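You operate a simulated robot arm through the tools that you are given. There is no shell and no other tool.

The job below is to be done with a simulated robot arm. You get a single attempt, and the scene is never put back.

JOB
Oil the hinge cap and swing the gate till the rust goes.
Fine: put the pad back, leave the gate shut and its catch locked. Set down upright: green oiling pad. A coat counts when it lies all over at full strength: go over it till it gets no stronger.

Only the result counts: the job must be done as asked and must still hold three seconds after the hand-in. Knocking over, shifting, dropping, spilling or breaking anything else fails it. A push-on lid holds only when it is set on centred and level and pressed home; a screw cap is set on level and turned clockwise until tight.

ROBOT AND FRAMES
A 7-joint arm with a two-finger parallel gripper, fixed in place. Base frame: the origin is at the foot of the arm, x ahead of it, y to its left, z up; the work surface is at about z = 0. Units: m, rad, N and s.
With the tool pointing down near the work surface it reaches from about 0.26 to 0.68 m from the base axis. Its first joint turns from -2.897 to 2.897 rad. Payload 2.5 kg.
Tool frame: the origin (TCP) lies between the finger pads and is the grasp point; the fingertips stand 0.03 m ahead of it; z points along the fingers, y is the line along which they close. Largest opening 0.094 m; finger width 0.028, thickness 0.01; the body of the gripper, 0.05 by 0.096 m, starts 0.055 m behind the TCP.
Orientation is that of the tool frame in the base frame, as a unit quaternion [w, x, y, z]. With the fingers straight down and closing along the base's y, the tool's x points along the base's -x, its y along +y and its z along -z.

CONTROLS
- The arm moves only by the tool drive_tool. Its argument "commands" is a list of rows, each a list of 3 entries, a list of its own where there are three numbers: the shift along the tool's x, y, z in units of 150 mm (1.0 is 150 mm), then the turn, a rotation vector about the tool's x, y, z in units of 180 degrees (1.0 is 180 degrees), then the closure, from 0 (fully open) to 1 (shut). In form: [[[dx, dy, dz], [rx, ry, rz], gripper], ...]. A call has 1 to 20 rows; each row is the pose to reach, as a shift and turn from the pose commanded when the call began, along the tool's axes at that moment. A call with a number of a shift or a turn outside -1 to 1 is refused whole. Rows are played at 5 a second. More than 0.05 m and 0.15 rad between two rows, or a gripper value outside its range, and nothing of the call is played. Where a pose cannot be reached the arm comes as near as it can. A force on the tool above 90 N (or 10 N above the force at the start of the call, whichever is more), or a blocked arm, ends the call early, and 0.2 s more pass. Each finger travels about 0.072 m/s and halts on what it meets, pressing with about 45 N; the grip force reading is that of the motor and also rises with nothing between the fingers. The clock runs only during rows and for 0.2 s after the last one: add rows that repeat a pose to give the fingers time. The reply holds the time, the measured pose of the TCP, the force on the tool along the base axes, the opening and the grip force, in the units named above and with some noise, with the torque about the TCP (base axes, N m) and any sound that the robot's microphone picked up, and new pictures: "show" is both (left out), scene, wrist or none.
- Cameras (640 x 400 px; columns grow to the right, rows downward): "scene" is fixed at [0.2195, 0.4986, 0.6669]; the picture's right is [-0.94, -0.34, 0.00], its down [-0.18, 0.50, -0.85] and it looks along [0.29, -0.80, -0.53] (base axes); focal length 338 px, centre (320, 200). "wrist" rides on the gripper at [0.076, 0.014, -0.103] in the tool frame; the picture's right is [-0.18, 0.98, 0.00], its down [-0.75, -0.14, -0.64] and it looks along [-0.63, -0.12, 0.77] (tool axes); focal length 243 px, centre (320, 200). There is no depth. A picture from a camera that has moved, and an enlarged one, comes with that camera's place and axes in the base frame and with its lens.
- zoom(camera, box): a new picture of the part [left, top, right, bottom] of that camera's present view, enlarged. It takes no simulated time.
- hand_in(): hands the job in; it is judged then, once.

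Nothing tells you positions but the pictures and the camera data. Unless the task says otherwise, let go and move clear before handing in.

The tools are called after "Emit:" as a command line: name --argument value ..., lists and objects as JSON in quotes. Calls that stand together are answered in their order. drive_tool: Moves the arm, as the interface text tells. Its arguments: {"type":"object","properties":{"commands":{"type":"array"},"show":{"type":"string","enum":["both","scene","wrist","none"]}},"required":["commands"]} The other tools are called the same way: zoom (camera, box) takes an enlarged picture of a part of a camera's view; hand_in () hands the job in.

At the start:

```text
t: 0.0
tcp_pos: [0.4267, -0.107, 0.3924]
ee_rot: [-0.001, 0.0, 1.0, 0.0]
wrist_force: [-0.1, 0.5, -0.8]
moment: [0.0, 0.02, 0.01]
opening: 0.0939
grip_force: 0.0
```

scene: 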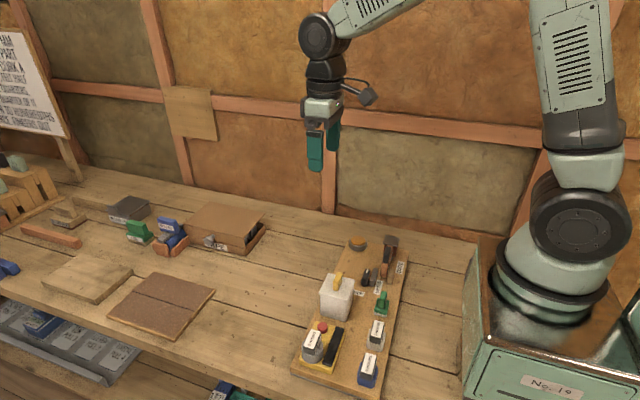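
wrist: 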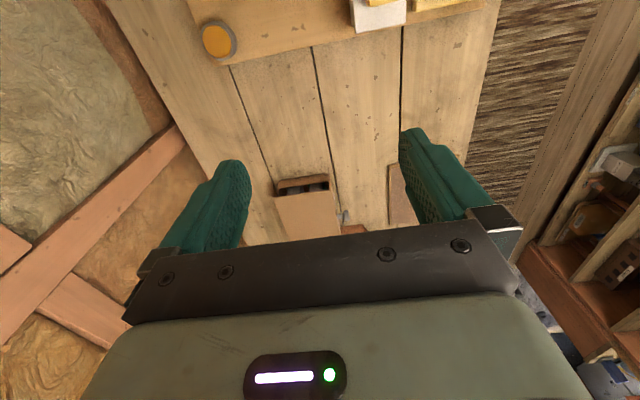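

I see a workbench with a tool board (pads, pots) near the robot, and boxes and small items farther off. I will look closer before moving.

Emit:
zoom --camera "scene" --box '[280, 220, 430, 400]'

Emit:
zoom --camera "scene" --box '[90, 180, 290, 340]'

Emit:
zoom --camera "scene" --box '[0, 140, 140, 300]'

Emit:
zoom --camera "scene" --box '[0, 20, 80, 150]'

Emit:
zoom --camera "scene" --box '[0, 250, 280, 400]'

```text
2.22 times, centred on (355, 310) of scene
camera zoom: at [0.2195, 0.4986, 0.6669], right [-0.94, -0.34, 0.0], down [-0.18, 0.5, -0.85], along [0.29, -0.8, -0.53], focal length 750 px, centre (242, -44)
```

zoom: 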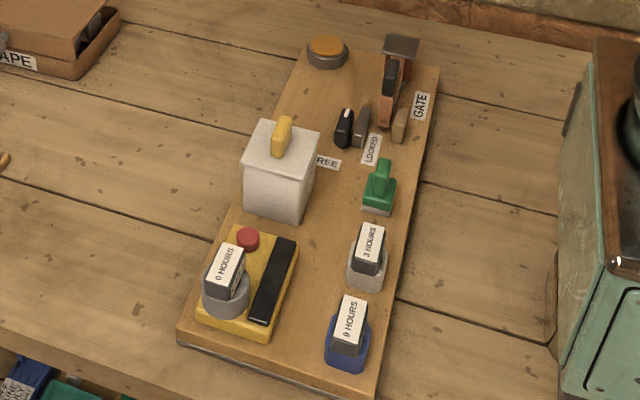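

```text
2.50 times, centred on (190, 260) of scene
camera zoom: at [0.2195, 0.4986, 0.6669], right [-0.94, -0.34, 0.0], down [-0.18, 0.5, -0.85], along [0.29, -0.8, -0.53], focal length 844 px, centre (645, 50)
```

zoom: 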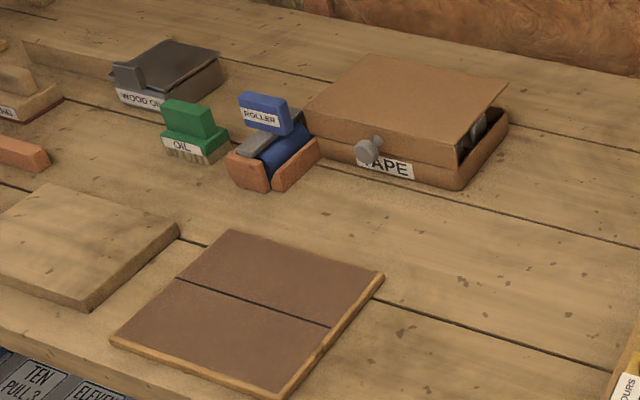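

```text
2.50 times, centred on (70, 220) of scene
camera zoom: at [0.2195, 0.4986, 0.6669], right [-0.94, -0.34, 0.0], down [-0.18, 0.5, -0.85], along [0.29, -0.8, -0.53], focal length 844 px, centre (945, 150)
```

zoom: 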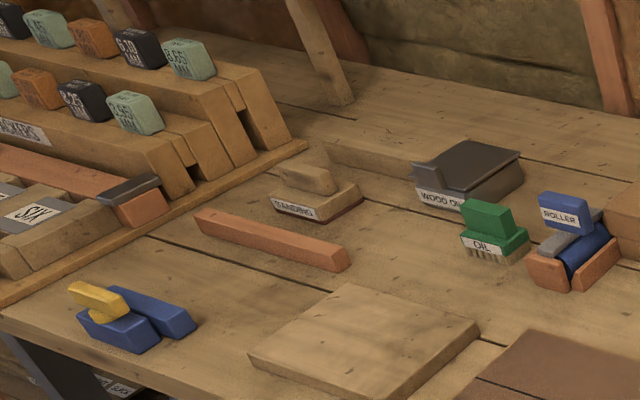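

```text
3.08 times, centred on (40, 85) of scene
camera zoom: at [0.2195, 0.4986, 0.6669], right [-0.94, -0.34, 0.0], down [-0.18, 0.5, -0.85], along [0.29, -0.8, -0.53], focal length 1039 px, centre (1182, 554)
```

zoom: 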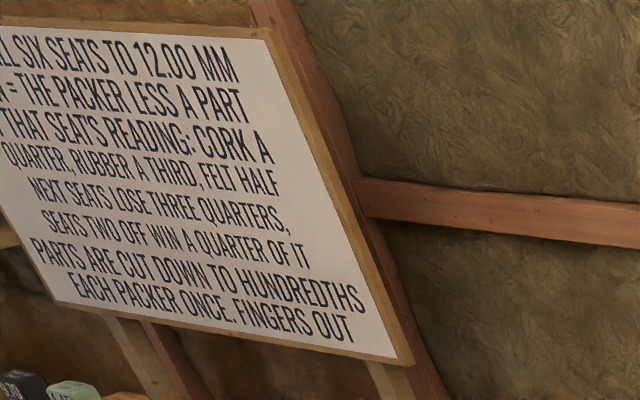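

```text
2.29 times, centred on (140, 325) of scene
camera zoom: at [0.2195, 0.4986, 0.6669], right [-0.94, -0.34, 0.0], down [-0.18, 0.5, -0.85], along [0.29, -0.8, -0.53], focal length 772 px, centre (731, -86)
```

zoom: 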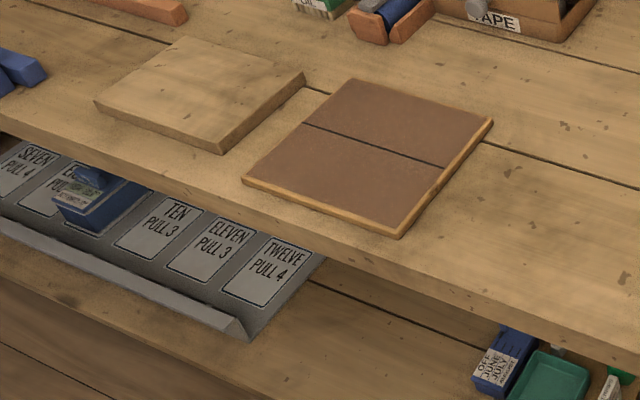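

The board near the robot holds the gate, a catch marked FREE/LOCKED and a small green pad. I'll zoom in further on each part.

Emit:
zoom --camera "scene" --box '[340, 225, 420, 295]'

Emit:
zoom --camera "scene" --box '[340, 270, 420, 340]'

Emit:
zoom --camera "scene" --box '[290, 310, 400, 400]'

Emit:
zoom --camera "wrist" --box '[180, 0, 500, 200]'

```text
5.71 times, centred on (380, 260) of scene
camera zoom: at [0.2195, 0.4986, 0.6669], right [-0.94, -0.34, 0.0], down [-0.18, 0.5, -0.85], along [0.29, -0.8, -0.53], focal length 1930 px, centre (-23, -143)
```

zoom: 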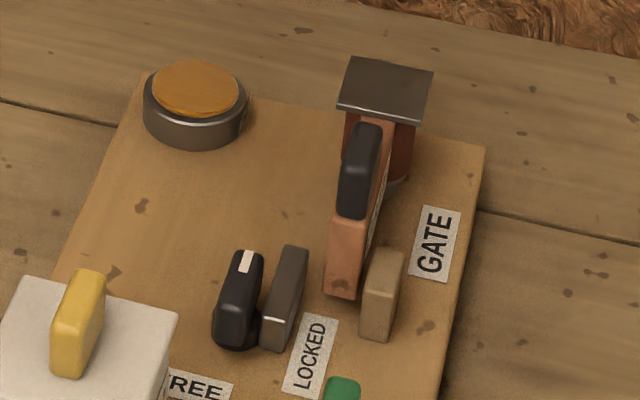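

```text
5.71 times, centred on (380, 305) of scene
camera zoom: at [0.2195, 0.4986, 0.6669], right [-0.94, -0.34, 0.0], down [-0.18, 0.5, -0.85], along [0.29, -0.8, -0.53], focal length 1930 px, centre (-23, -400)
```

zoom: 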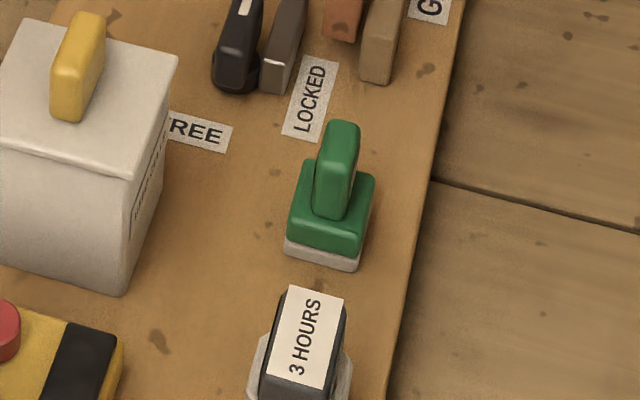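

```text
4.44 times, centred on (345, 355) of scene
camera zoom: at [0.2195, 0.4986, 0.6669], right [-0.94, -0.34, 0.0], down [-0.18, 0.5, -0.85], along [0.29, -0.8, -0.53], focal length 1501 px, centre (209, -489)
```

zoom: 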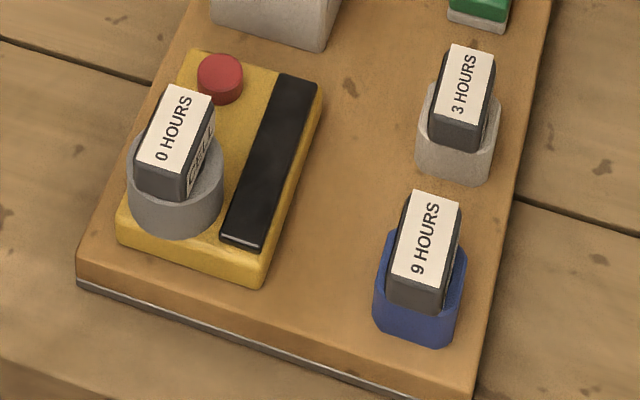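

```text
2.00 times, centred on (340, 100) of wrist
camera zoom: at [0.3518, -0.0935, 0.4949], right [0.18, 0.98, 0.0], down [0.75, -0.14, 0.64], along [0.63, -0.12, -0.77], focal length 485 px, centre (280, 400)
```

zoom: 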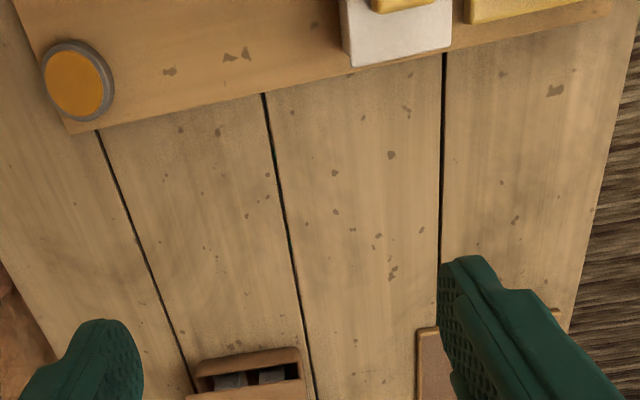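

The wooden board lies at roughly x 0.24–0.42, y −0.30–0.15, with the gate and hinge post near (0.28, −0.25) and the green pad near (0.27, −0.06). I'll turn the tool 90° high above the board to view it with the wrist camera.

Emit:
drive_tool --commands '[[[0.054, 0.06, 0], [0, 0, 0.042], 0], [[0.107, 0.12, 0], [0, 0, 0.083], 0], [[0.16, 0.18, 0], [0, 0, 0.125], 0], [[0.215, 0.24, 0], [0, 0, 0.167], 0], [[0.268, 0.3, 0], [0, 0, 0.208], 0], [[0.322, 0.36, 0], [0, 0, 0.25], 0], [[0.376, 0.42, 0], [0, 0, 0.292], 0], [[0.43, 0.48, 0], [0, 0, 0.333], 0], [[0.483, 0.54, 0], [0, 0, 0.375], 0], [[0.537, 0.6, 0], [0, 0, 0.417], 0], [[0.59, 0.66, 0], [0, 0, 0.458], 0], [[0.644, 0.713, 0], [0, 0, 0.5], 0], [[0.644, 0.713, 0], [0, 0, 0.5], 0]]'

```text
t: 2.8
tcp_pos: [0.3305, -0.0005, 0.3926]
ee_rot: [0.0, 0.707, 0.707, -0.001]
wrist_force: [0.6, -0.9, 0.1]
moment: [0.0, 0.03, 0.0]
opening: 0.0941
grip_force: 0.0
camera wrist: at [0.3455, 0.0755, 0.4952], right [0.98, -0.19, 0.0], down [-0.14, -0.75, 0.64], along [-0.12, -0.63, -0.77], focal length 243 px, centre (320, 200)
```

scene: 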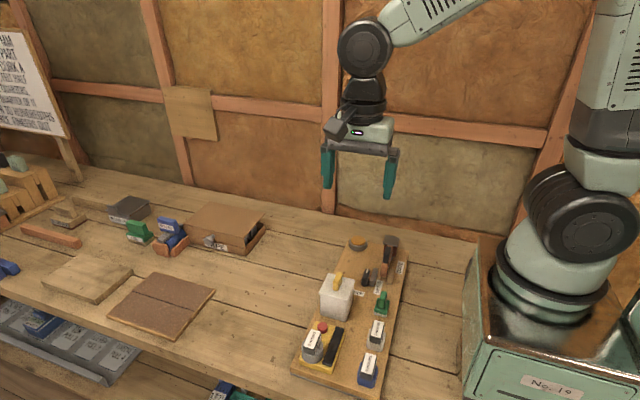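
wrist: 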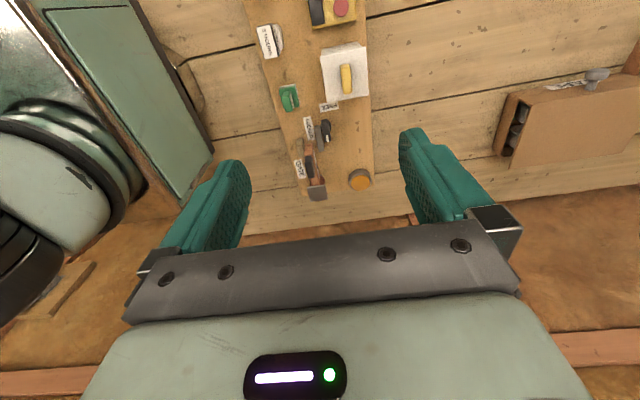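

Emit:
zoom --camera "wrist" --box '[260, 60, 400, 210]'

Emit:
zoom --camera "wrist" --box '[280, 100, 350, 150]'

Emit:
zoom --camera "wrist" --box '[280, 140, 380, 210]'

```text
2.67 times, centred on (330, 135) of wrist
camera zoom: at [0.3455, 0.0755, 0.4952], right [0.98, -0.19, 0.0], down [-0.14, -0.75, 0.64], along [-0.12, -0.63, -0.77], focal length 647 px, centre (293, 373)
```

zoom: 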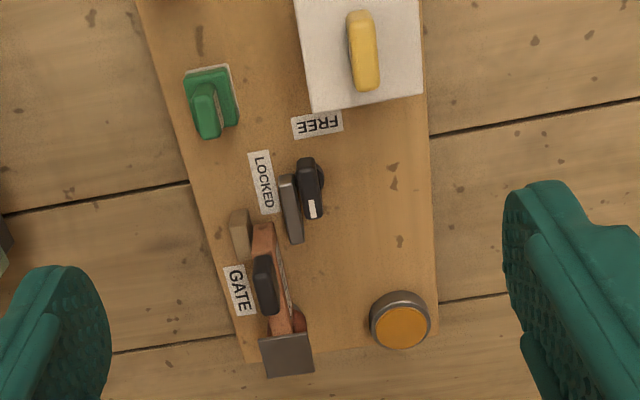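

```text
8.00 times, centred on (315, 125) of wrist
camera zoom: at [0.3455, 0.0755, 0.4952], right [0.98, -0.19, 0.0], down [-0.14, -0.75, 0.64], along [-0.12, -0.63, -0.77], focal length 1941 px, centre (360, 800)
```

zoom: 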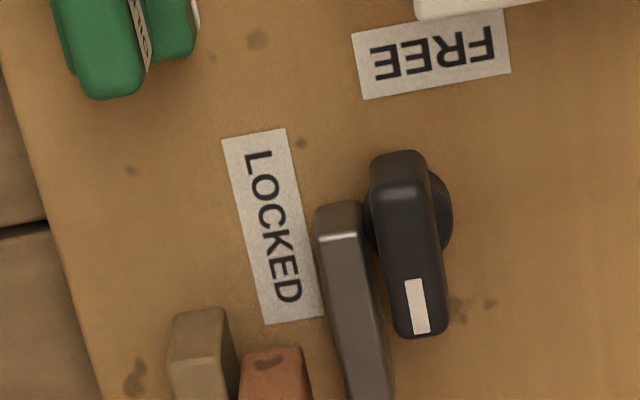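

```text
5.71 times, centred on (330, 175) of wrist
camera zoom: at [0.3455, 0.0755, 0.4952], right [0.98, -0.19, 0.0], down [-0.14, -0.75, 0.64], along [-0.12, -0.63, -0.77], focal length 1386 px, centre (263, 343)
```

zoom: 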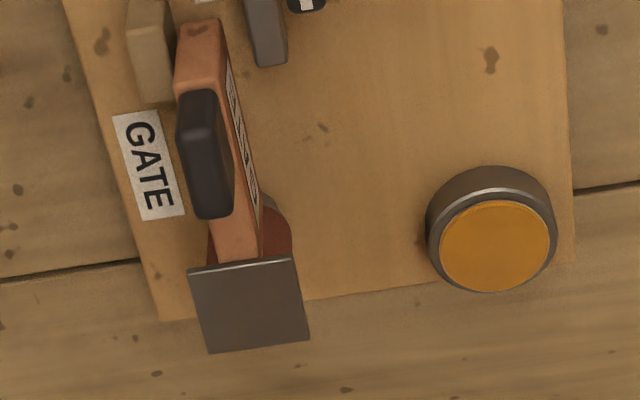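

The gate (copper bar with black grip), its dark hinge cap, the catch knob with a grey tongue, and an amber disc in a ring are now visible. I'll descend a bit for a closer view.

Emit:
drive_tool --commands '[[[-0.02, -0.02, 0.25], [0, 0, 0], 0], [[-0.04, -0.04, 0.5], [0, 0, 0], 0], [[-0.06, -0.06, 0.75], [0, 0, 0], 0], [[-0.067, -0.067, 1.0], [0, 0, 0], 0], [[-0.067, -0.067, 1.0], [0, 0, 0], 0]]' --show "wrist"

```text
t: 4.0
tcp_pos: [0.3204, -0.0114, 0.2418]
ee_rot: [0.0, 0.707, 0.707, -0.001]
wrist_force: [-0.2, -0.1, -0.2]
moment: [0.01, 0.0, 0.03]
opening: 0.094
grip_force: 0.1
camera wrist: at [0.3357, 0.0646, 0.344], right [0.98, -0.18, 0.0], down [-0.14, -0.75, 0.64], along [-0.12, -0.63, -0.77], focal length 243 px, centre (320, 200)
```

wrist: 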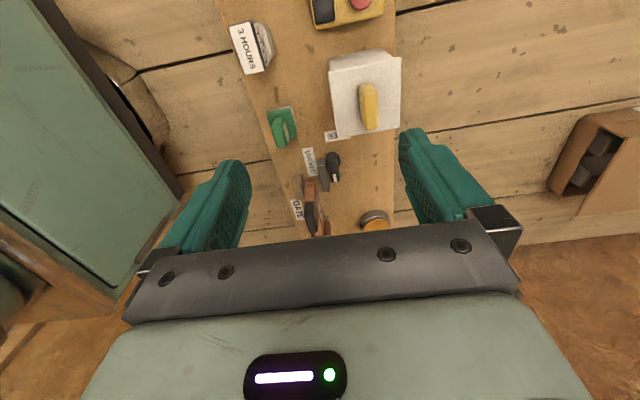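

I'll move toward the gate to see it and the catch from closer.

Emit:
drive_tool --commands '[[[-0.2, 0, 0], [0, 0, 0], 0], [[-0.4, 0, 0], [0, 0, 0], 0], [[-0.6, 0, 0], [0, 0, 0], 0], [[-0.75, 0, 0], [0, 0, 0], 0], [[-0.75, 0, 0], [0, 0, 0], 0]]' --show "both"

```text
t: 5.2
tcp_pos: [0.32, -0.122, 0.2424]
ee_rot: [0.0, 0.707, 0.707, 0.0]
wrist_force: [0.1, -0.6, 0.0]
moment: [0.01, 0.01, 0.03]
opening: 0.0939
grip_force: 0.1
camera wrist: at [0.3356, -0.048, 0.3444], right [0.98, -0.18, 0.0], down [-0.14, -0.75, 0.64], along [-0.12, -0.63, -0.77], focal length 243 px, centre (320, 200)
```

scene: 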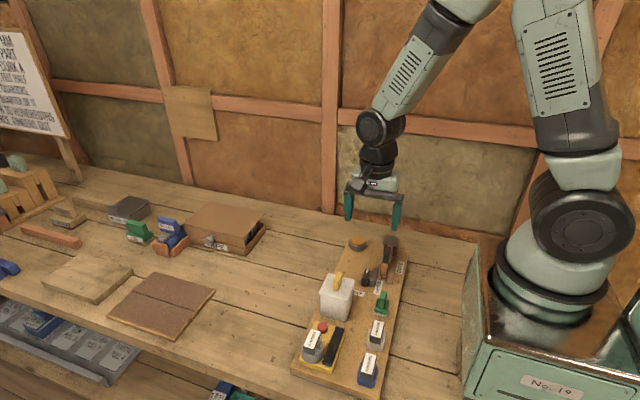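
wrist: 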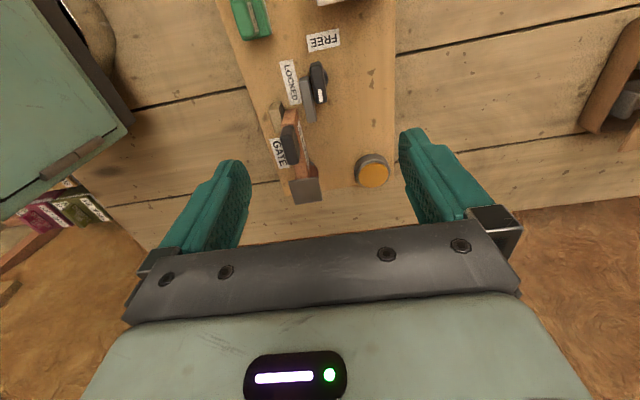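

Emit:
zoom --camera "wrist" --box '[260, 30, 360, 130]'

Emit:
zoom --camera "wrist" --box '[250, 90, 350, 210]'

Emit:
zoom --camera "wrist" --box '[210, 0, 410, 125]'

Emit:
zoom --camera "wrist" --box '[340, 140, 400, 200]'

```text
4.00 times, centred on (310, 80) of wrist
camera zoom: at [0.3356, -0.048, 0.3444], right [0.98, -0.18, 0.0], down [-0.14, -0.75, 0.64], along [-0.12, -0.63, -0.77], focal length 970 px, centre (360, 680)
```

zoom: 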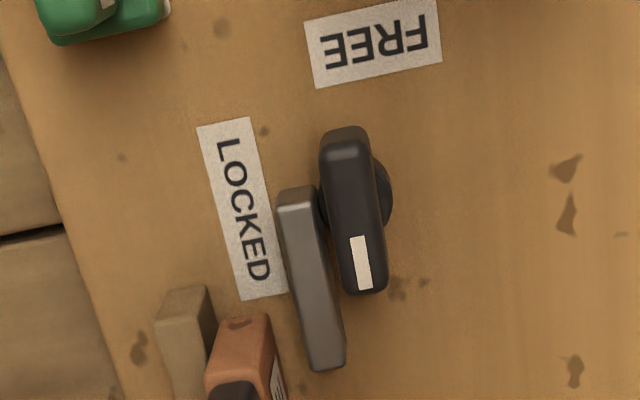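

```text
3.33 times, centred on (300, 150) of wrist
camera zoom: at [0.3356, -0.048, 0.3444], right [0.98, -0.18, 0.0], down [-0.14, -0.75, 0.64], along [-0.12, -0.63, -0.77], focal length 809 px, centre (387, 367)
```

zoom: 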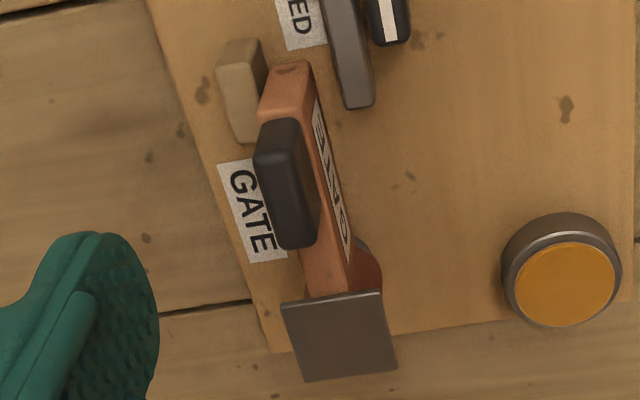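

```text
3.20 times, centred on (310, 62) of wrist
camera zoom: at [0.3356, -0.048, 0.3444], right [0.98, -0.18, 0.0], down [-0.14, -0.75, 0.64], along [-0.12, -0.63, -0.77], focal length 776 px, centre (352, 640)
```

zoom: 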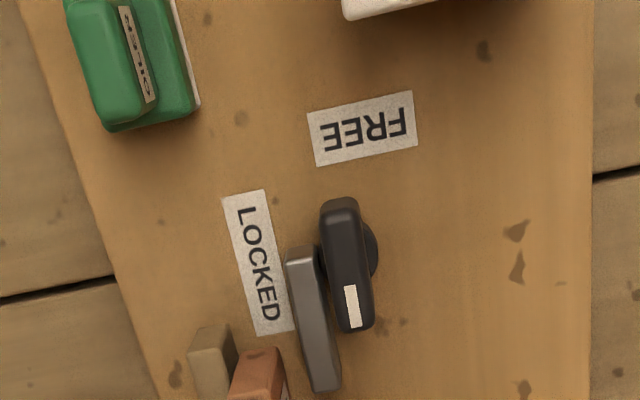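

```text
6.67 times, centred on (370, 170) of wrist
camera zoom: at [0.3356, -0.048, 0.3444], right [0.98, -0.18, 0.0], down [-0.14, -0.75, 0.64], along [-0.12, -0.63, -0.77], focal length 1618 px, centre (-13, 400)
```

zoom: 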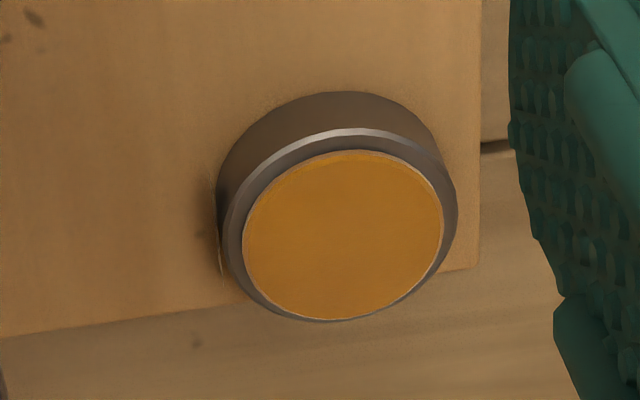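

Triangulating, the hinge cap is near (0.282, −0.234, ~0.09), and the catch knob near (0.321, −0.119, ~0.06). I'll take a lower, closer view to pin down the heights.

Emit:
drive_tool --commands '[[[0.07, -0.07, 0.17], [0, 0, 0], 0], [[0.147, -0.133, 0.35], [0, 0, 0], 0], [[0.147, -0.133, 0.35], [0, 0, 0], 0]]' --show "wrist"

Emit:
zoom --camera "wrist" --box '[220, 40, 420, 165]'

Emit:
zoom --camera "wrist" --box '[220, 110, 420, 235]'

```text
t: 6.0
tcp_pos: [0.3012, -0.0998, 0.1891]
ee_rot: [0.0, 0.707, 0.707, 0.0]
wrist_force: [0.1, 0.8, -0.1]
moment: [0.02, 0.03, -0.05]
opening: 0.0942
grip_force: 0.0
camera wrist: at [0.3163, -0.0253, 0.2922], right [0.98, -0.18, 0.0], down [-0.14, -0.75, 0.64], along [-0.12, -0.63, -0.77], focal length 243 px, centre (320, 200)
```

wrist: 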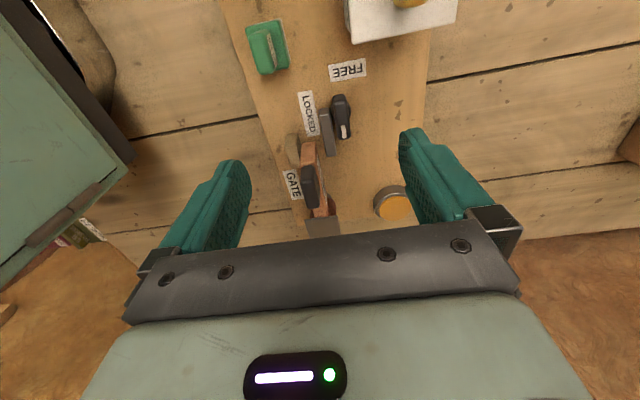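

```text
3.20 times, centred on (320, 102) of wrist
camera zoom: at [0.3163, -0.0253, 0.2922], right [0.98, -0.18, 0.0], down [-0.14, -0.75, 0.64], along [-0.12, -0.63, -0.77], focal length 776 px, centre (320, 512)
```

zoom: 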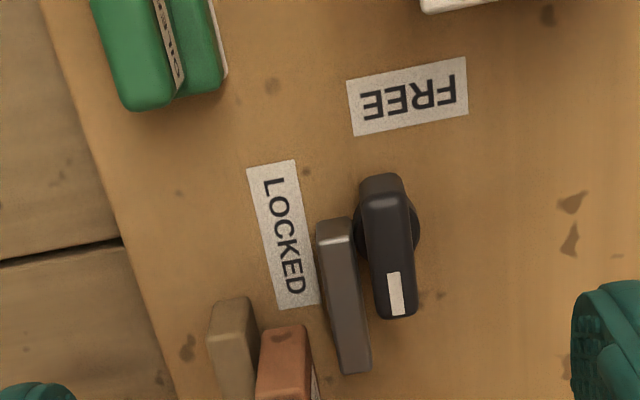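

```text
3.20 times, centred on (320, 172) of wrist
camera zoom: at [0.3163, -0.0253, 0.2922], right [0.98, -0.18, 0.0], down [-0.14, -0.75, 0.64], along [-0.12, -0.63, -0.77], focal length 776 px, centre (320, 288)
```

zoom: 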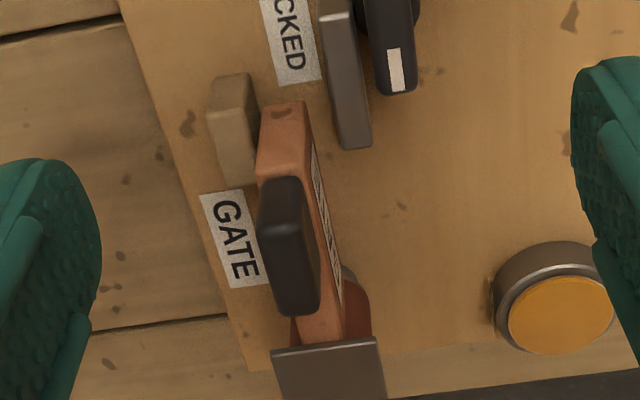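

The gate's black grip top comes out at about (0.280, −0.166, 0.11). I'll zoom in more on the details before moving on.

Emit:
zoom --camera "wrist" --box '[280, 125, 344, 165]'

Emit:
zoom --camera "wrist" --box '[280, 165, 360, 230]'

Emit:
zoom --camera "wrist" --box '[310, 85, 374, 160]'

Emit:
zoom --camera "wrist" --box '[236, 10, 300, 80]'

```text
10.00 times, centred on (312, 145) of wrist
camera zoom: at [0.3163, -0.0253, 0.2922], right [0.98, -0.18, 0.0], down [-0.14, -0.75, 0.64], along [-0.12, -0.63, -0.77], focal length 2426 px, centre (400, 750)
```

zoom: 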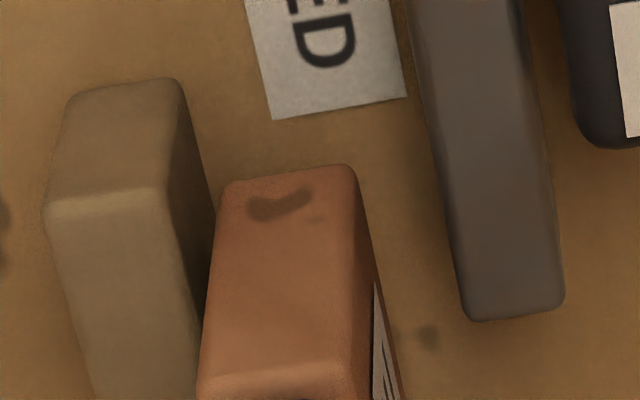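

```text
6.15 times, centred on (320, 198) of wrist
camera zoom: at [0.3163, -0.0253, 0.2922], right [0.98, -0.18, 0.0], down [-0.14, -0.75, 0.64], along [-0.12, -0.63, -0.77], focal length 1493 px, centre (320, 215)
```

zoom: 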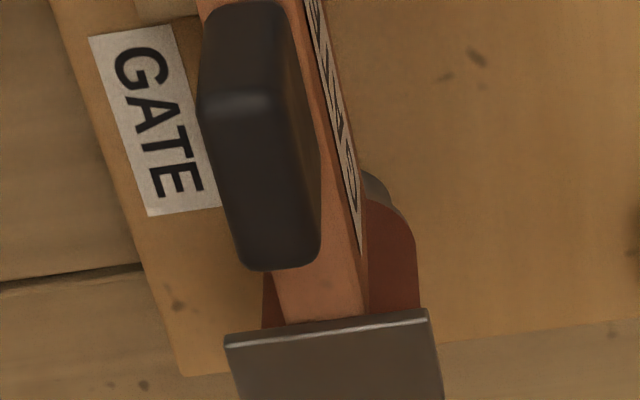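

```text
5.33 times, centred on (342, 122) of wrist
camera zoom: at [0.3163, -0.0253, 0.2922], right [0.98, -0.18, 0.0], down [-0.14, -0.75, 0.64], along [-0.12, -0.63, -0.77], focal length 1294 px, centre (203, 613)
```

zoom: 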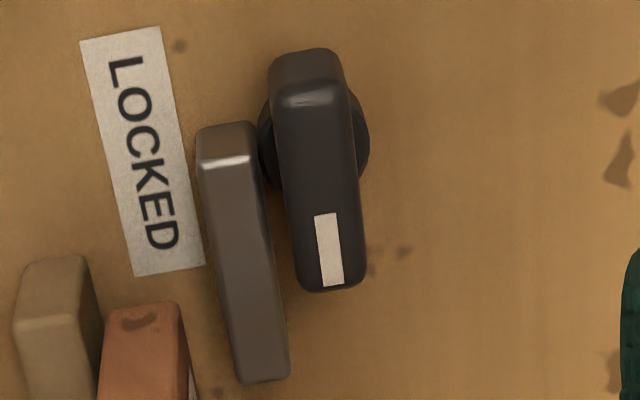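

```text
5.71 times, centred on (268, 45) of wrist
camera zoom: at [0.3163, -0.0253, 0.2922], right [0.98, -0.18, 0.0], down [-0.14, -0.75, 0.64], along [-0.12, -0.63, -0.77], focal length 1386 px, centre (617, 1086)
```

zoom: 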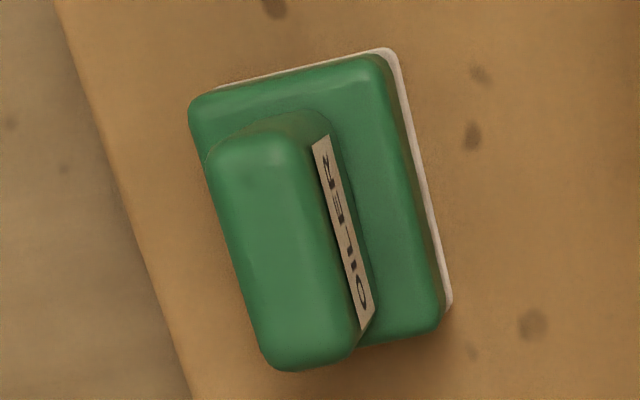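

The pad is labelled "OILER", and the gate's side carries a label I can't read yet. I'll yaw the wrist another 40° to see the gate's side face.

Emit:
drive_tool --commands '[[[0.01, 0.06, 0], [0, 0, 0.044], 0], [[0.02, 0.12, 0], [0, 0, 0.089], 0], [[0.03, 0.18, 0], [0, 0, 0.133], 0], [[0.04, 0.24, 0], [0, 0, 0.178], 0], [[0.047, 0.287, 0], [0, 0, 0.222], 0], [[0.047, 0.287, 0], [0, 0, 0.222], 0]]' --show "wrist"

Emit:
zoom --camera "wrist" --box '[240, 120, 400, 235]'

Emit:
zoom --camera "wrist" --box '[220, 0, 420, 125]'

```text
t: 7.4
tcp_pos: [0.3436, -0.0932, 0.1903]
ee_rot: [0.0, 0.907, 0.422, 0.0]
wrist_force: [-0.3, 0.7, -0.1]
moment: [0.03, -0.03, -0.02]
opening: 0.0939
grip_force: 0.1
camera wrist: at [0.4046, -0.0454, 0.2917], right [0.63, -0.77, 0.0], down [-0.59, -0.49, 0.64], along [-0.5, -0.41, -0.77], focal length 243 px, centre (320, 200)
```

wrist: 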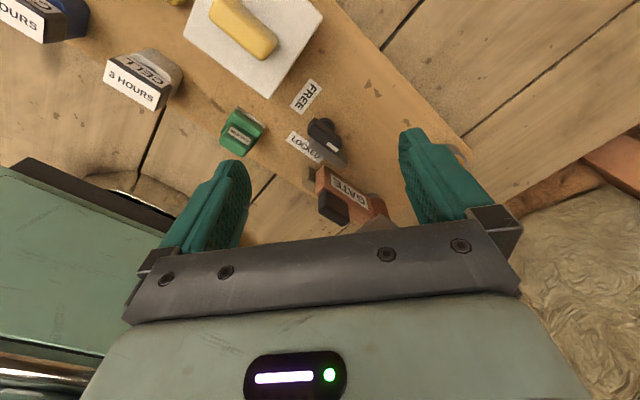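

```text
3.48 times, centred on (320, 178) of wrist
camera zoom: at [0.4046, -0.0454, 0.2917], right [0.63, -0.77, 0.0], down [-0.59, -0.49, 0.64], along [-0.5, -0.41, -0.77], focal length 844 px, centre (320, 278)
```

zoom: 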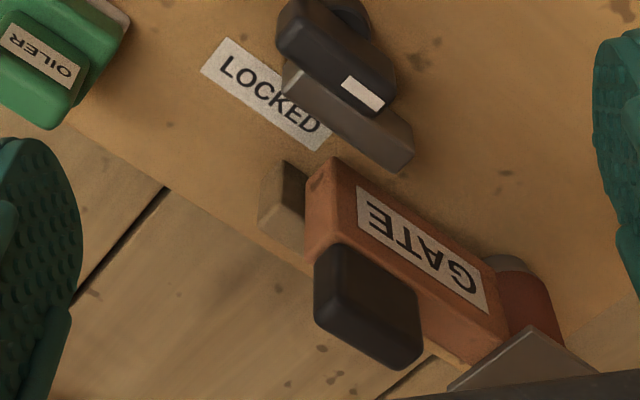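

```text
3.20 times, centred on (320, 62) of wrist
camera zoom: at [0.4046, -0.0454, 0.2917], right [0.63, -0.77, 0.0], down [-0.59, -0.49, 0.64], along [-0.5, -0.41, -0.77], focal length 776 px, centre (320, 640)
```

zoom: 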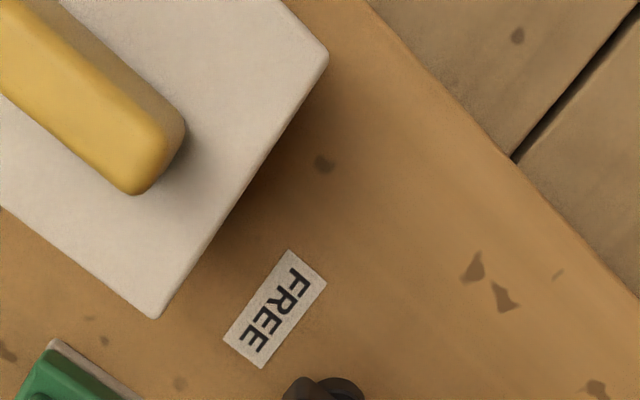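

The gate label reads "GATE", the catch tongue sits beside "LOCKED", and the amber dish in the ring looks like the oil source. Next I go above the green pad at about (0.267, −0.049), top near z 0.087, with the fingers closing along x.

Emit:
drive_tool --commands '[[[-0.02, -0.1, 0], [0, 0, -0.037], 0], [[-0.034, -0.2, 0], [0, 0, -0.074], 0], [[-0.051, -0.29, 0], [0, 0, -0.111], 0], [[-0.069, -0.39, 0], [0, 0, -0.148], 0], [[-0.086, -0.49, 0], [0, 0, -0.185], 0], [[-0.103, -0.581, 0], [0, 0, -0.2222], 0], [[-0.103, -0.581, 0], [0, 0, -0.2222], 0]]'

Emit:
zoom --camera "wrist" --box '[240, 110, 400, 230]'

```text
t: 9.0
tcp_pos: [0.2704, -0.049, 0.1888]
ee_rot: [-0.001, 0.707, 0.708, 0.0]
wrist_force: [-0.8, -0.4, 0.3]
moment: [0.03, 0.01, 0.01]
opening: 0.0942
grip_force: 0.1
out of reach, approached as far as the arm can: row 6, 7
camera wrist: at [0.2853, 0.0259, 0.2923], right [0.98, -0.18, 0.0], down [-0.14, -0.75, 0.64], along [-0.12, -0.63, -0.77], focal length 243 px, centre (320, 200)
```

scene: 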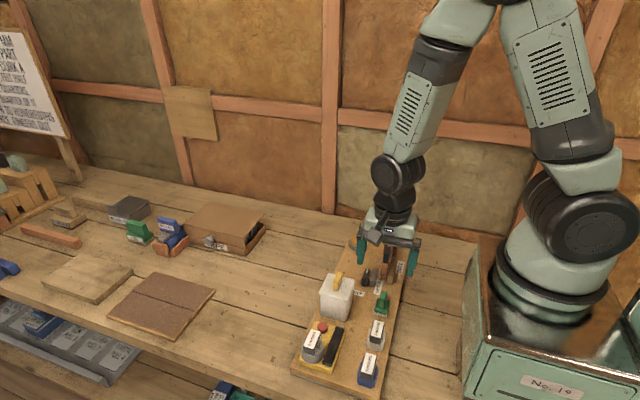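
wrist: 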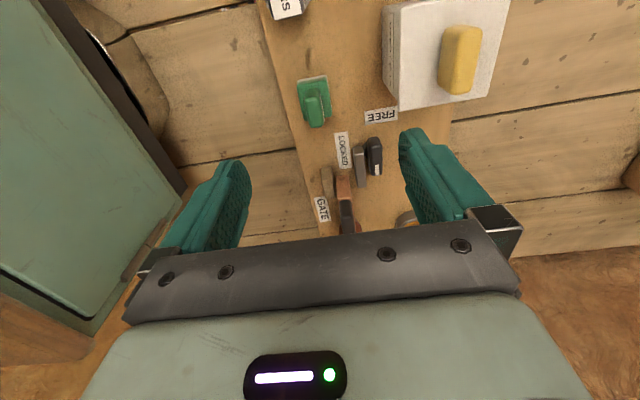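

```text
3.33 times, centred on (320, 170) of wrist
camera zoom: at [0.2853, 0.0259, 0.2923], right [0.98, -0.18, 0.0], down [-0.14, -0.75, 0.64], along [-0.12, -0.63, -0.77], focal length 809 px, centre (320, 300)
```

zoom: 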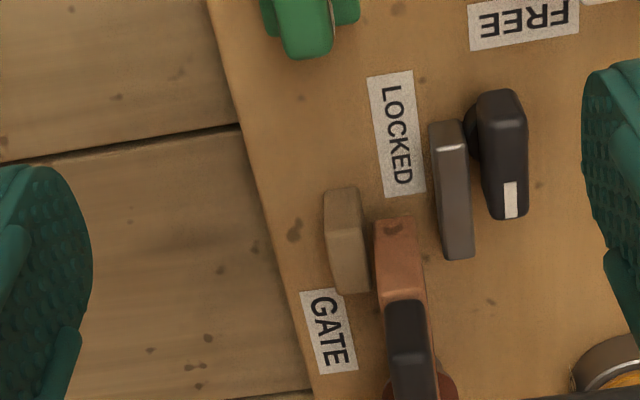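

Emit:
zoom --camera "wrist" --box '[280, 60, 360, 140]'

Emit:
zoom --camera "scene" --box '[350, 270, 414, 340]'

```text
5.00 times, centred on (320, 100) of wrist
camera zoom: at [0.2853, 0.0259, 0.2923], right [0.98, -0.18, 0.0], down [-0.14, -0.75, 0.64], along [-0.12, -0.63, -0.77], focal length 1213 px, centre (320, 700)
```

zoom: 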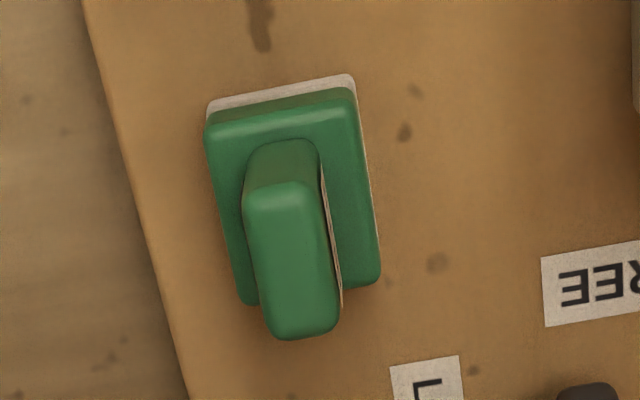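

```text
5.71 times, centred on (382, 305) of scene
camera zoom: at [0.2195, 0.4986, 0.6669], right [-0.94, -0.34, 0.0], down [-0.18, 0.5, -0.85], along [0.29, -0.8, -0.53], focal length 1930 px, centre (-34, -400)
```

zoom: 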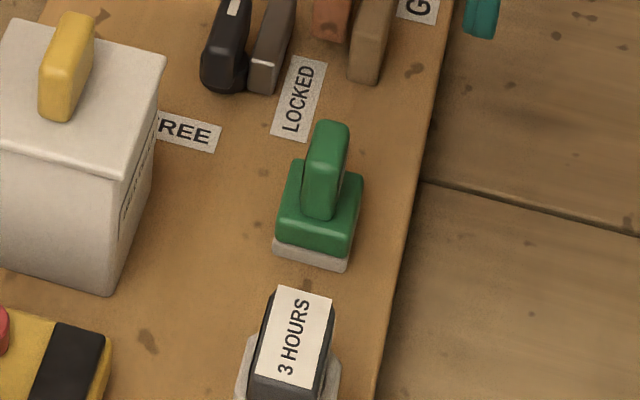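

The pad handle is 13 mm thin along x, centred at about (0.2666, −0.0498) with its top at z ≈ 0.078. I'll narrow the fingers to about 50 mm and descend partway to check alignment.

Emit:
drive_tool --commands '[[[0, 0, 0.05], [0, 0, 0], 0.47], [[0, 0, 0.2], [0, 0, 0], 0.47], [[0, 0, 0.35], [0, 0, 0], 0.47], [[0, 0, 0.47], [0, 0, 0], 0.47], [[0, 0, 0.47], [0, 0, 0], 0.47]]'

Emit:
zoom --camera "wrist" --box '[200, 60, 440, 230]'

Emit:
zoom --camera "scene" --box '[340, 220, 440, 340]'

```text
t: 10.2
tcp_pos: [0.2719, -0.0498, 0.1195]
ee_rot: [-0.001, 0.707, 0.707, 0.0]
wrist_force: [-0.4, -0.5, 0.3]
moment: [0.0, -0.01, 0.0]
opening: 0.0498
grip_force: 0.1
camera wrist: at [0.2855, 0.0257, 0.2218], right [0.98, -0.18, 0.0], down [-0.14, -0.75, 0.64], along [-0.12, -0.63, -0.77], focal length 243 px, centre (320, 200)
```

scene: 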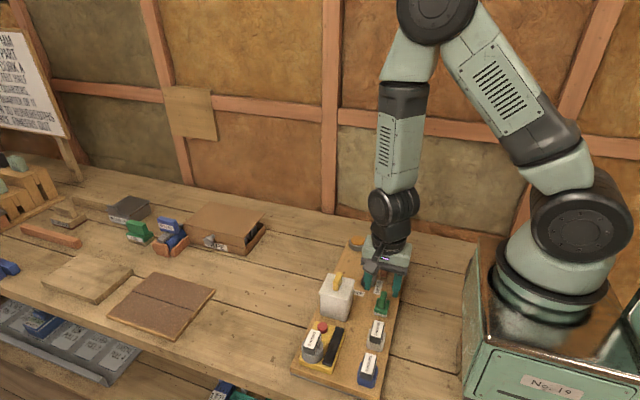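
wrist: 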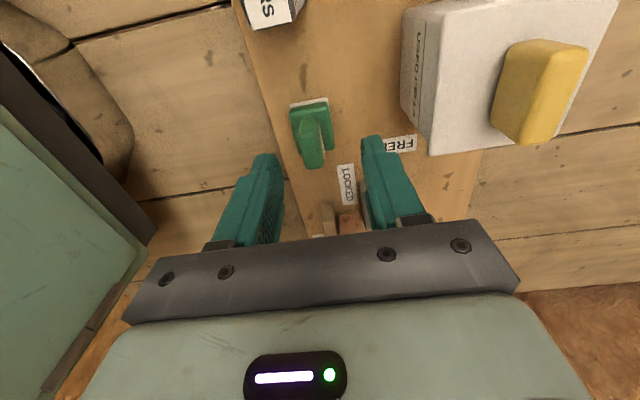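

```text
2.35 times, centred on (320, 145) of wrist
camera zoom: at [0.2855, 0.0257, 0.2218], right [0.98, -0.18, 0.0], down [-0.14, -0.75, 0.64], along [-0.12, -0.63, -0.77], focal length 571 px, centre (320, 329)
```

zoom: 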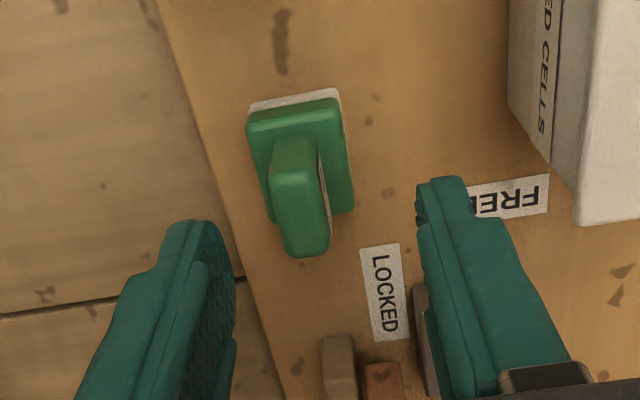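

```text
3.33 times, centred on (390, 280) of scene
camera zoom: at [0.2195, 0.4986, 0.6669], right [-0.94, -0.34, 0.0], down [-0.18, 0.5, -0.85], along [0.29, -0.8, -0.53], focal length 1126 px, centre (87, -67)
```

zoom: 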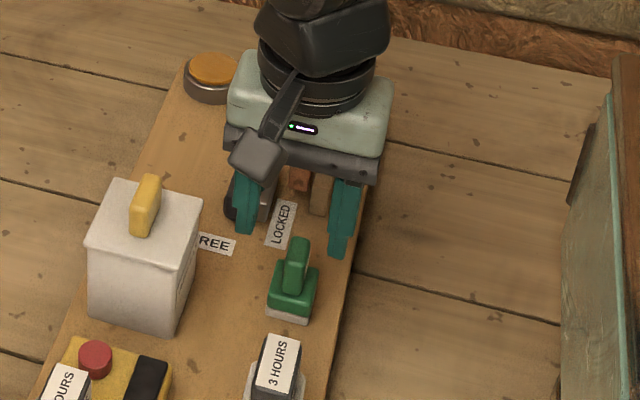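

Calibration matches: fingertips project where expected, and the pad handle is about 5 mm toward −x of the TCP. I'll correct x and descend to grip height.

Emit:
drive_tool --commands '[[[0, -0.02, 0.05], [0, 0, 0], 0.47], [[0, -0.037, 0.12], [0, 0, 0], 0.47], [[0, -0.037, 0.19], [0, 0, 0], 0.47], [[0, -0.037, 0.24], [0, 0, 0], 0.47], [[0, -0.037, 0.24], [0, 0, 0], 0.47]]'

Emit:
zoom --camera "wrist" --box '[200, 100, 440, 250]'

Emit:
zoom --camera "scene" --box '[340, 230, 440, 350]'

```text
t: 11.4
tcp_pos: [0.2657, -0.0504, 0.0835]
ee_rot: [0.0, 0.707, 0.707, 0.0]
wrist_force: [-0.1, 0.6, -0.4]
moment: [0.0, 0.01, 0.01]
opening: 0.0497
grip_force: 0.1
camera wrist: at [0.2805, 0.0256, 0.1858], right [0.98, -0.18, 0.0], down [-0.14, -0.75, 0.64], along [-0.12, -0.63, -0.77], focal length 243 px, centre (320, 200)
```

scene: 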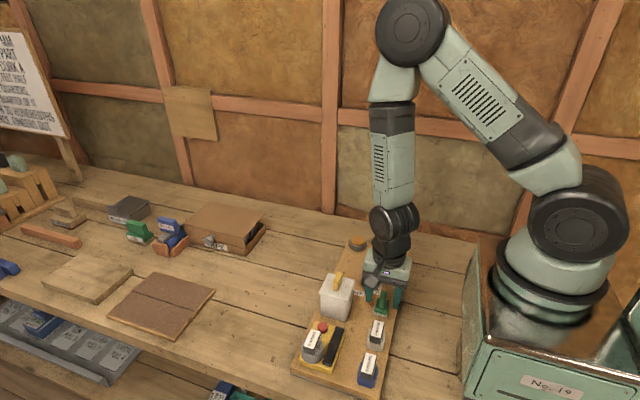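
wrist: 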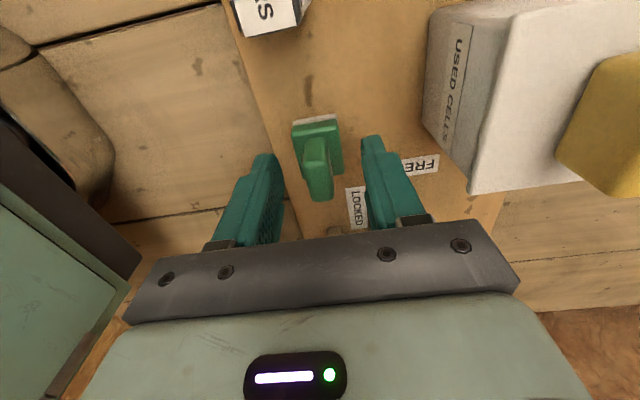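

```text
2.67 times, centred on (320, 175) of wrist
camera zoom: at [0.2805, 0.0256, 0.1858], right [0.98, -0.18, 0.0], down [-0.14, -0.75, 0.64], along [-0.12, -0.63, -0.77], focal length 647 px, centre (320, 267)
```

zoom: 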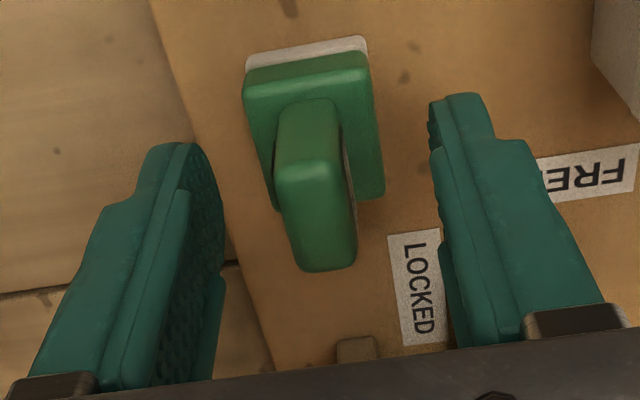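

```text
3.33 times, centred on (390, 290) of scene
camera zoom: at [0.2195, 0.4986, 0.6669], right [-0.94, -0.34, 0.0], down [-0.18, 0.5, -0.85], along [0.29, -0.8, -0.53], focal length 1126 px, centre (87, -100)
```

zoom: 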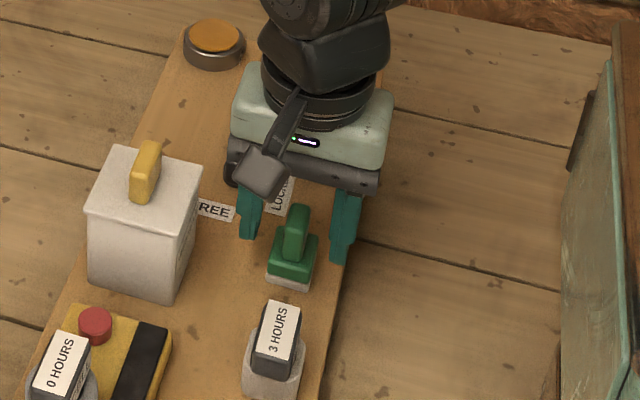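

The handle is centred between the fingers. I'll lower 3 mm and close on it.

Emit:
drive_tool --commands '[[[0.005, 0.003, 0.02], [0, 0, 0], 0.47], [[0.005, 0.003, 0.02], [0, 0, 0], 0.8], [[0.005, 0.003, 0.02], [0, 0, 0], 1], [[0.005, 0.003, 0.02], [0, 0, 0], 1], [[0.005, 0.003, 0.02], [0, 0, 0], 1], [[0.005, 0.003, 0.02], [0, 0, 0], 1]]'

Emit:
zoom --camera "wrist" --box '[200, 100, 440, 250]'

```text
t: 12.8
tcp_pos: [0.2654, -0.0498, 0.0813]
ee_rot: [0.0, 0.707, 0.708, 0.0]
wrist_force: [-0.6, -0.4, -0.2]
moment: [0.0, 0.02, 0.0]
opening: 0.0172
grip_force: 45.0
camera wrist: at [0.2809, 0.0263, 0.1832], right [0.98, -0.18, 0.0], down [-0.14, -0.75, 0.64], along [-0.12, -0.63, -0.77], focal length 243 px, centre (320, 200)
```

scene: 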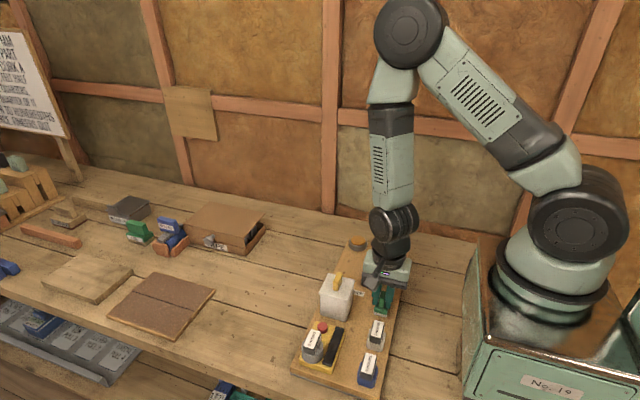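
wrist: 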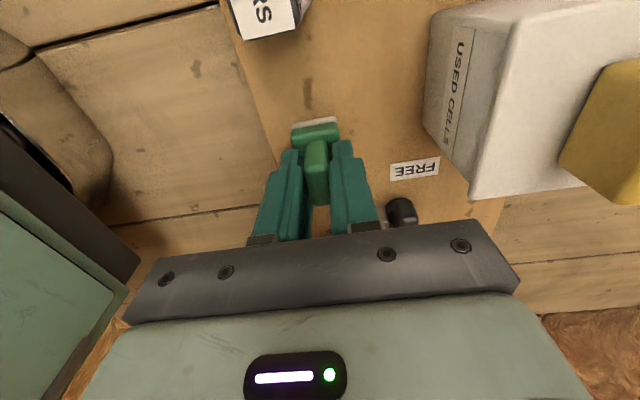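

```text
2.67 times, centred on (320, 175) of wrist
camera zoom: at [0.2809, 0.0263, 0.1832], right [0.98, -0.18, 0.0], down [-0.14, -0.75, 0.64], along [-0.12, -0.63, -0.77], focal length 647 px, centre (320, 267)
```

zoom: 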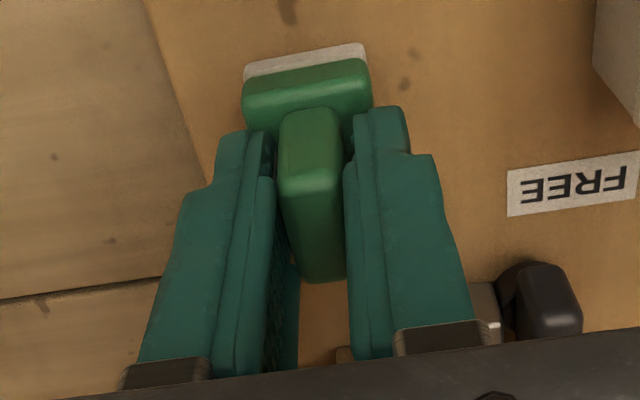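

I have the pad gripped (grip pose TCP ≈ (0.2654, −0.0498, 0.0813), opening 17 mm). I'll lift it straight up and carry it toward the amber oil dish at about (0.3755, −0.255).

Emit:
drive_tool --commands '[[[0, 0, -0.1], [0, 0, 0], 1], [[0, 0, -0.3], [0, 0, 0], 1], [[0, 0, -0.5], [0, 0, 0], 1], [[0, 0, -0.7], [0, 0, 0], 1], [[0, 0, -0.8], [0, 0, 0], 1], [[-0.1, 0.05, -0.8], [0, 0, 0], 1], [[-0.3, 0.16, -0.8], [0, 0, 0], 1], [[-0.5, 0.27, -0.8], [0, 0, 0], 1], [[-0.65, 0.35, -0.8], [0, 0, 0], 1], [[-0.65, 0.35, -0.8], [0, 0, 0], 1]]'

Emit:
zoom --camera "scene" --box '[320, 180, 420, 290]'

```text
t: 15.0
tcp_pos: [0.3184, -0.147, 0.2009]
ee_rot: [0.0, 0.707, 0.707, 0.0]
wrist_force: [0.7, 0.4, -0.9]
moment: [-0.02, 0.0, -0.01]
opening: 0.0169
grip_force: 45.0
out of reach, approached as far as the arm can: row 3, 4, 5
camera wrist: at [0.3334, -0.0713, 0.3026], right [0.98, -0.18, 0.0], down [-0.14, -0.75, 0.64], along [-0.12, -0.63, -0.77], focal length 243 px, centre (320, 200)
```

scene: 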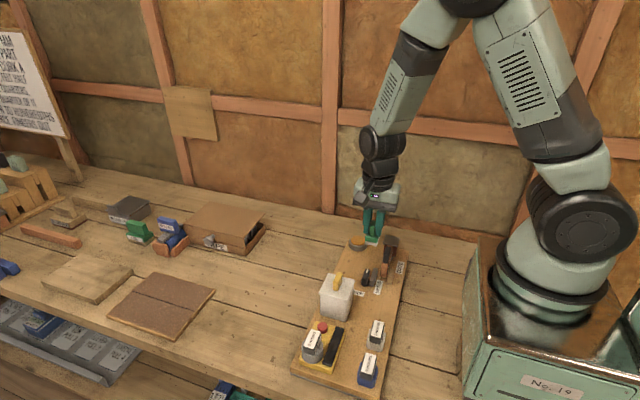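
wrist: 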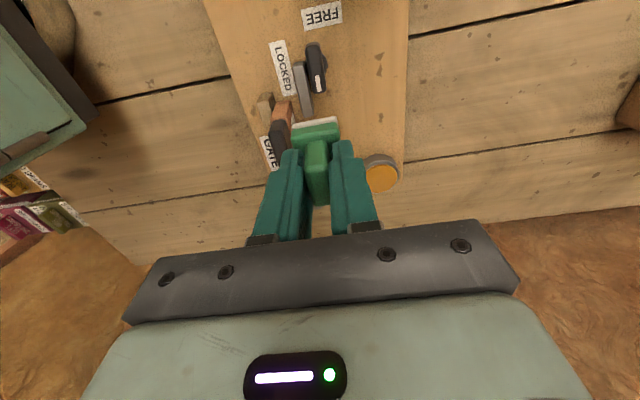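

```text
3.64 times, centred on (370, 235) of scene
camera zoom: at [0.2195, 0.4986, 0.6669], right [-0.94, -0.34, 0.0], down [-0.18, 0.5, -0.85], along [0.29, -0.8, -0.53], focal length 1228 px, centre (138, 73)
```

zoom: 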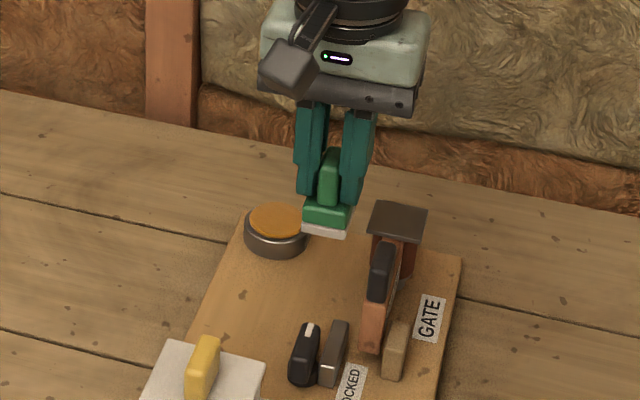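

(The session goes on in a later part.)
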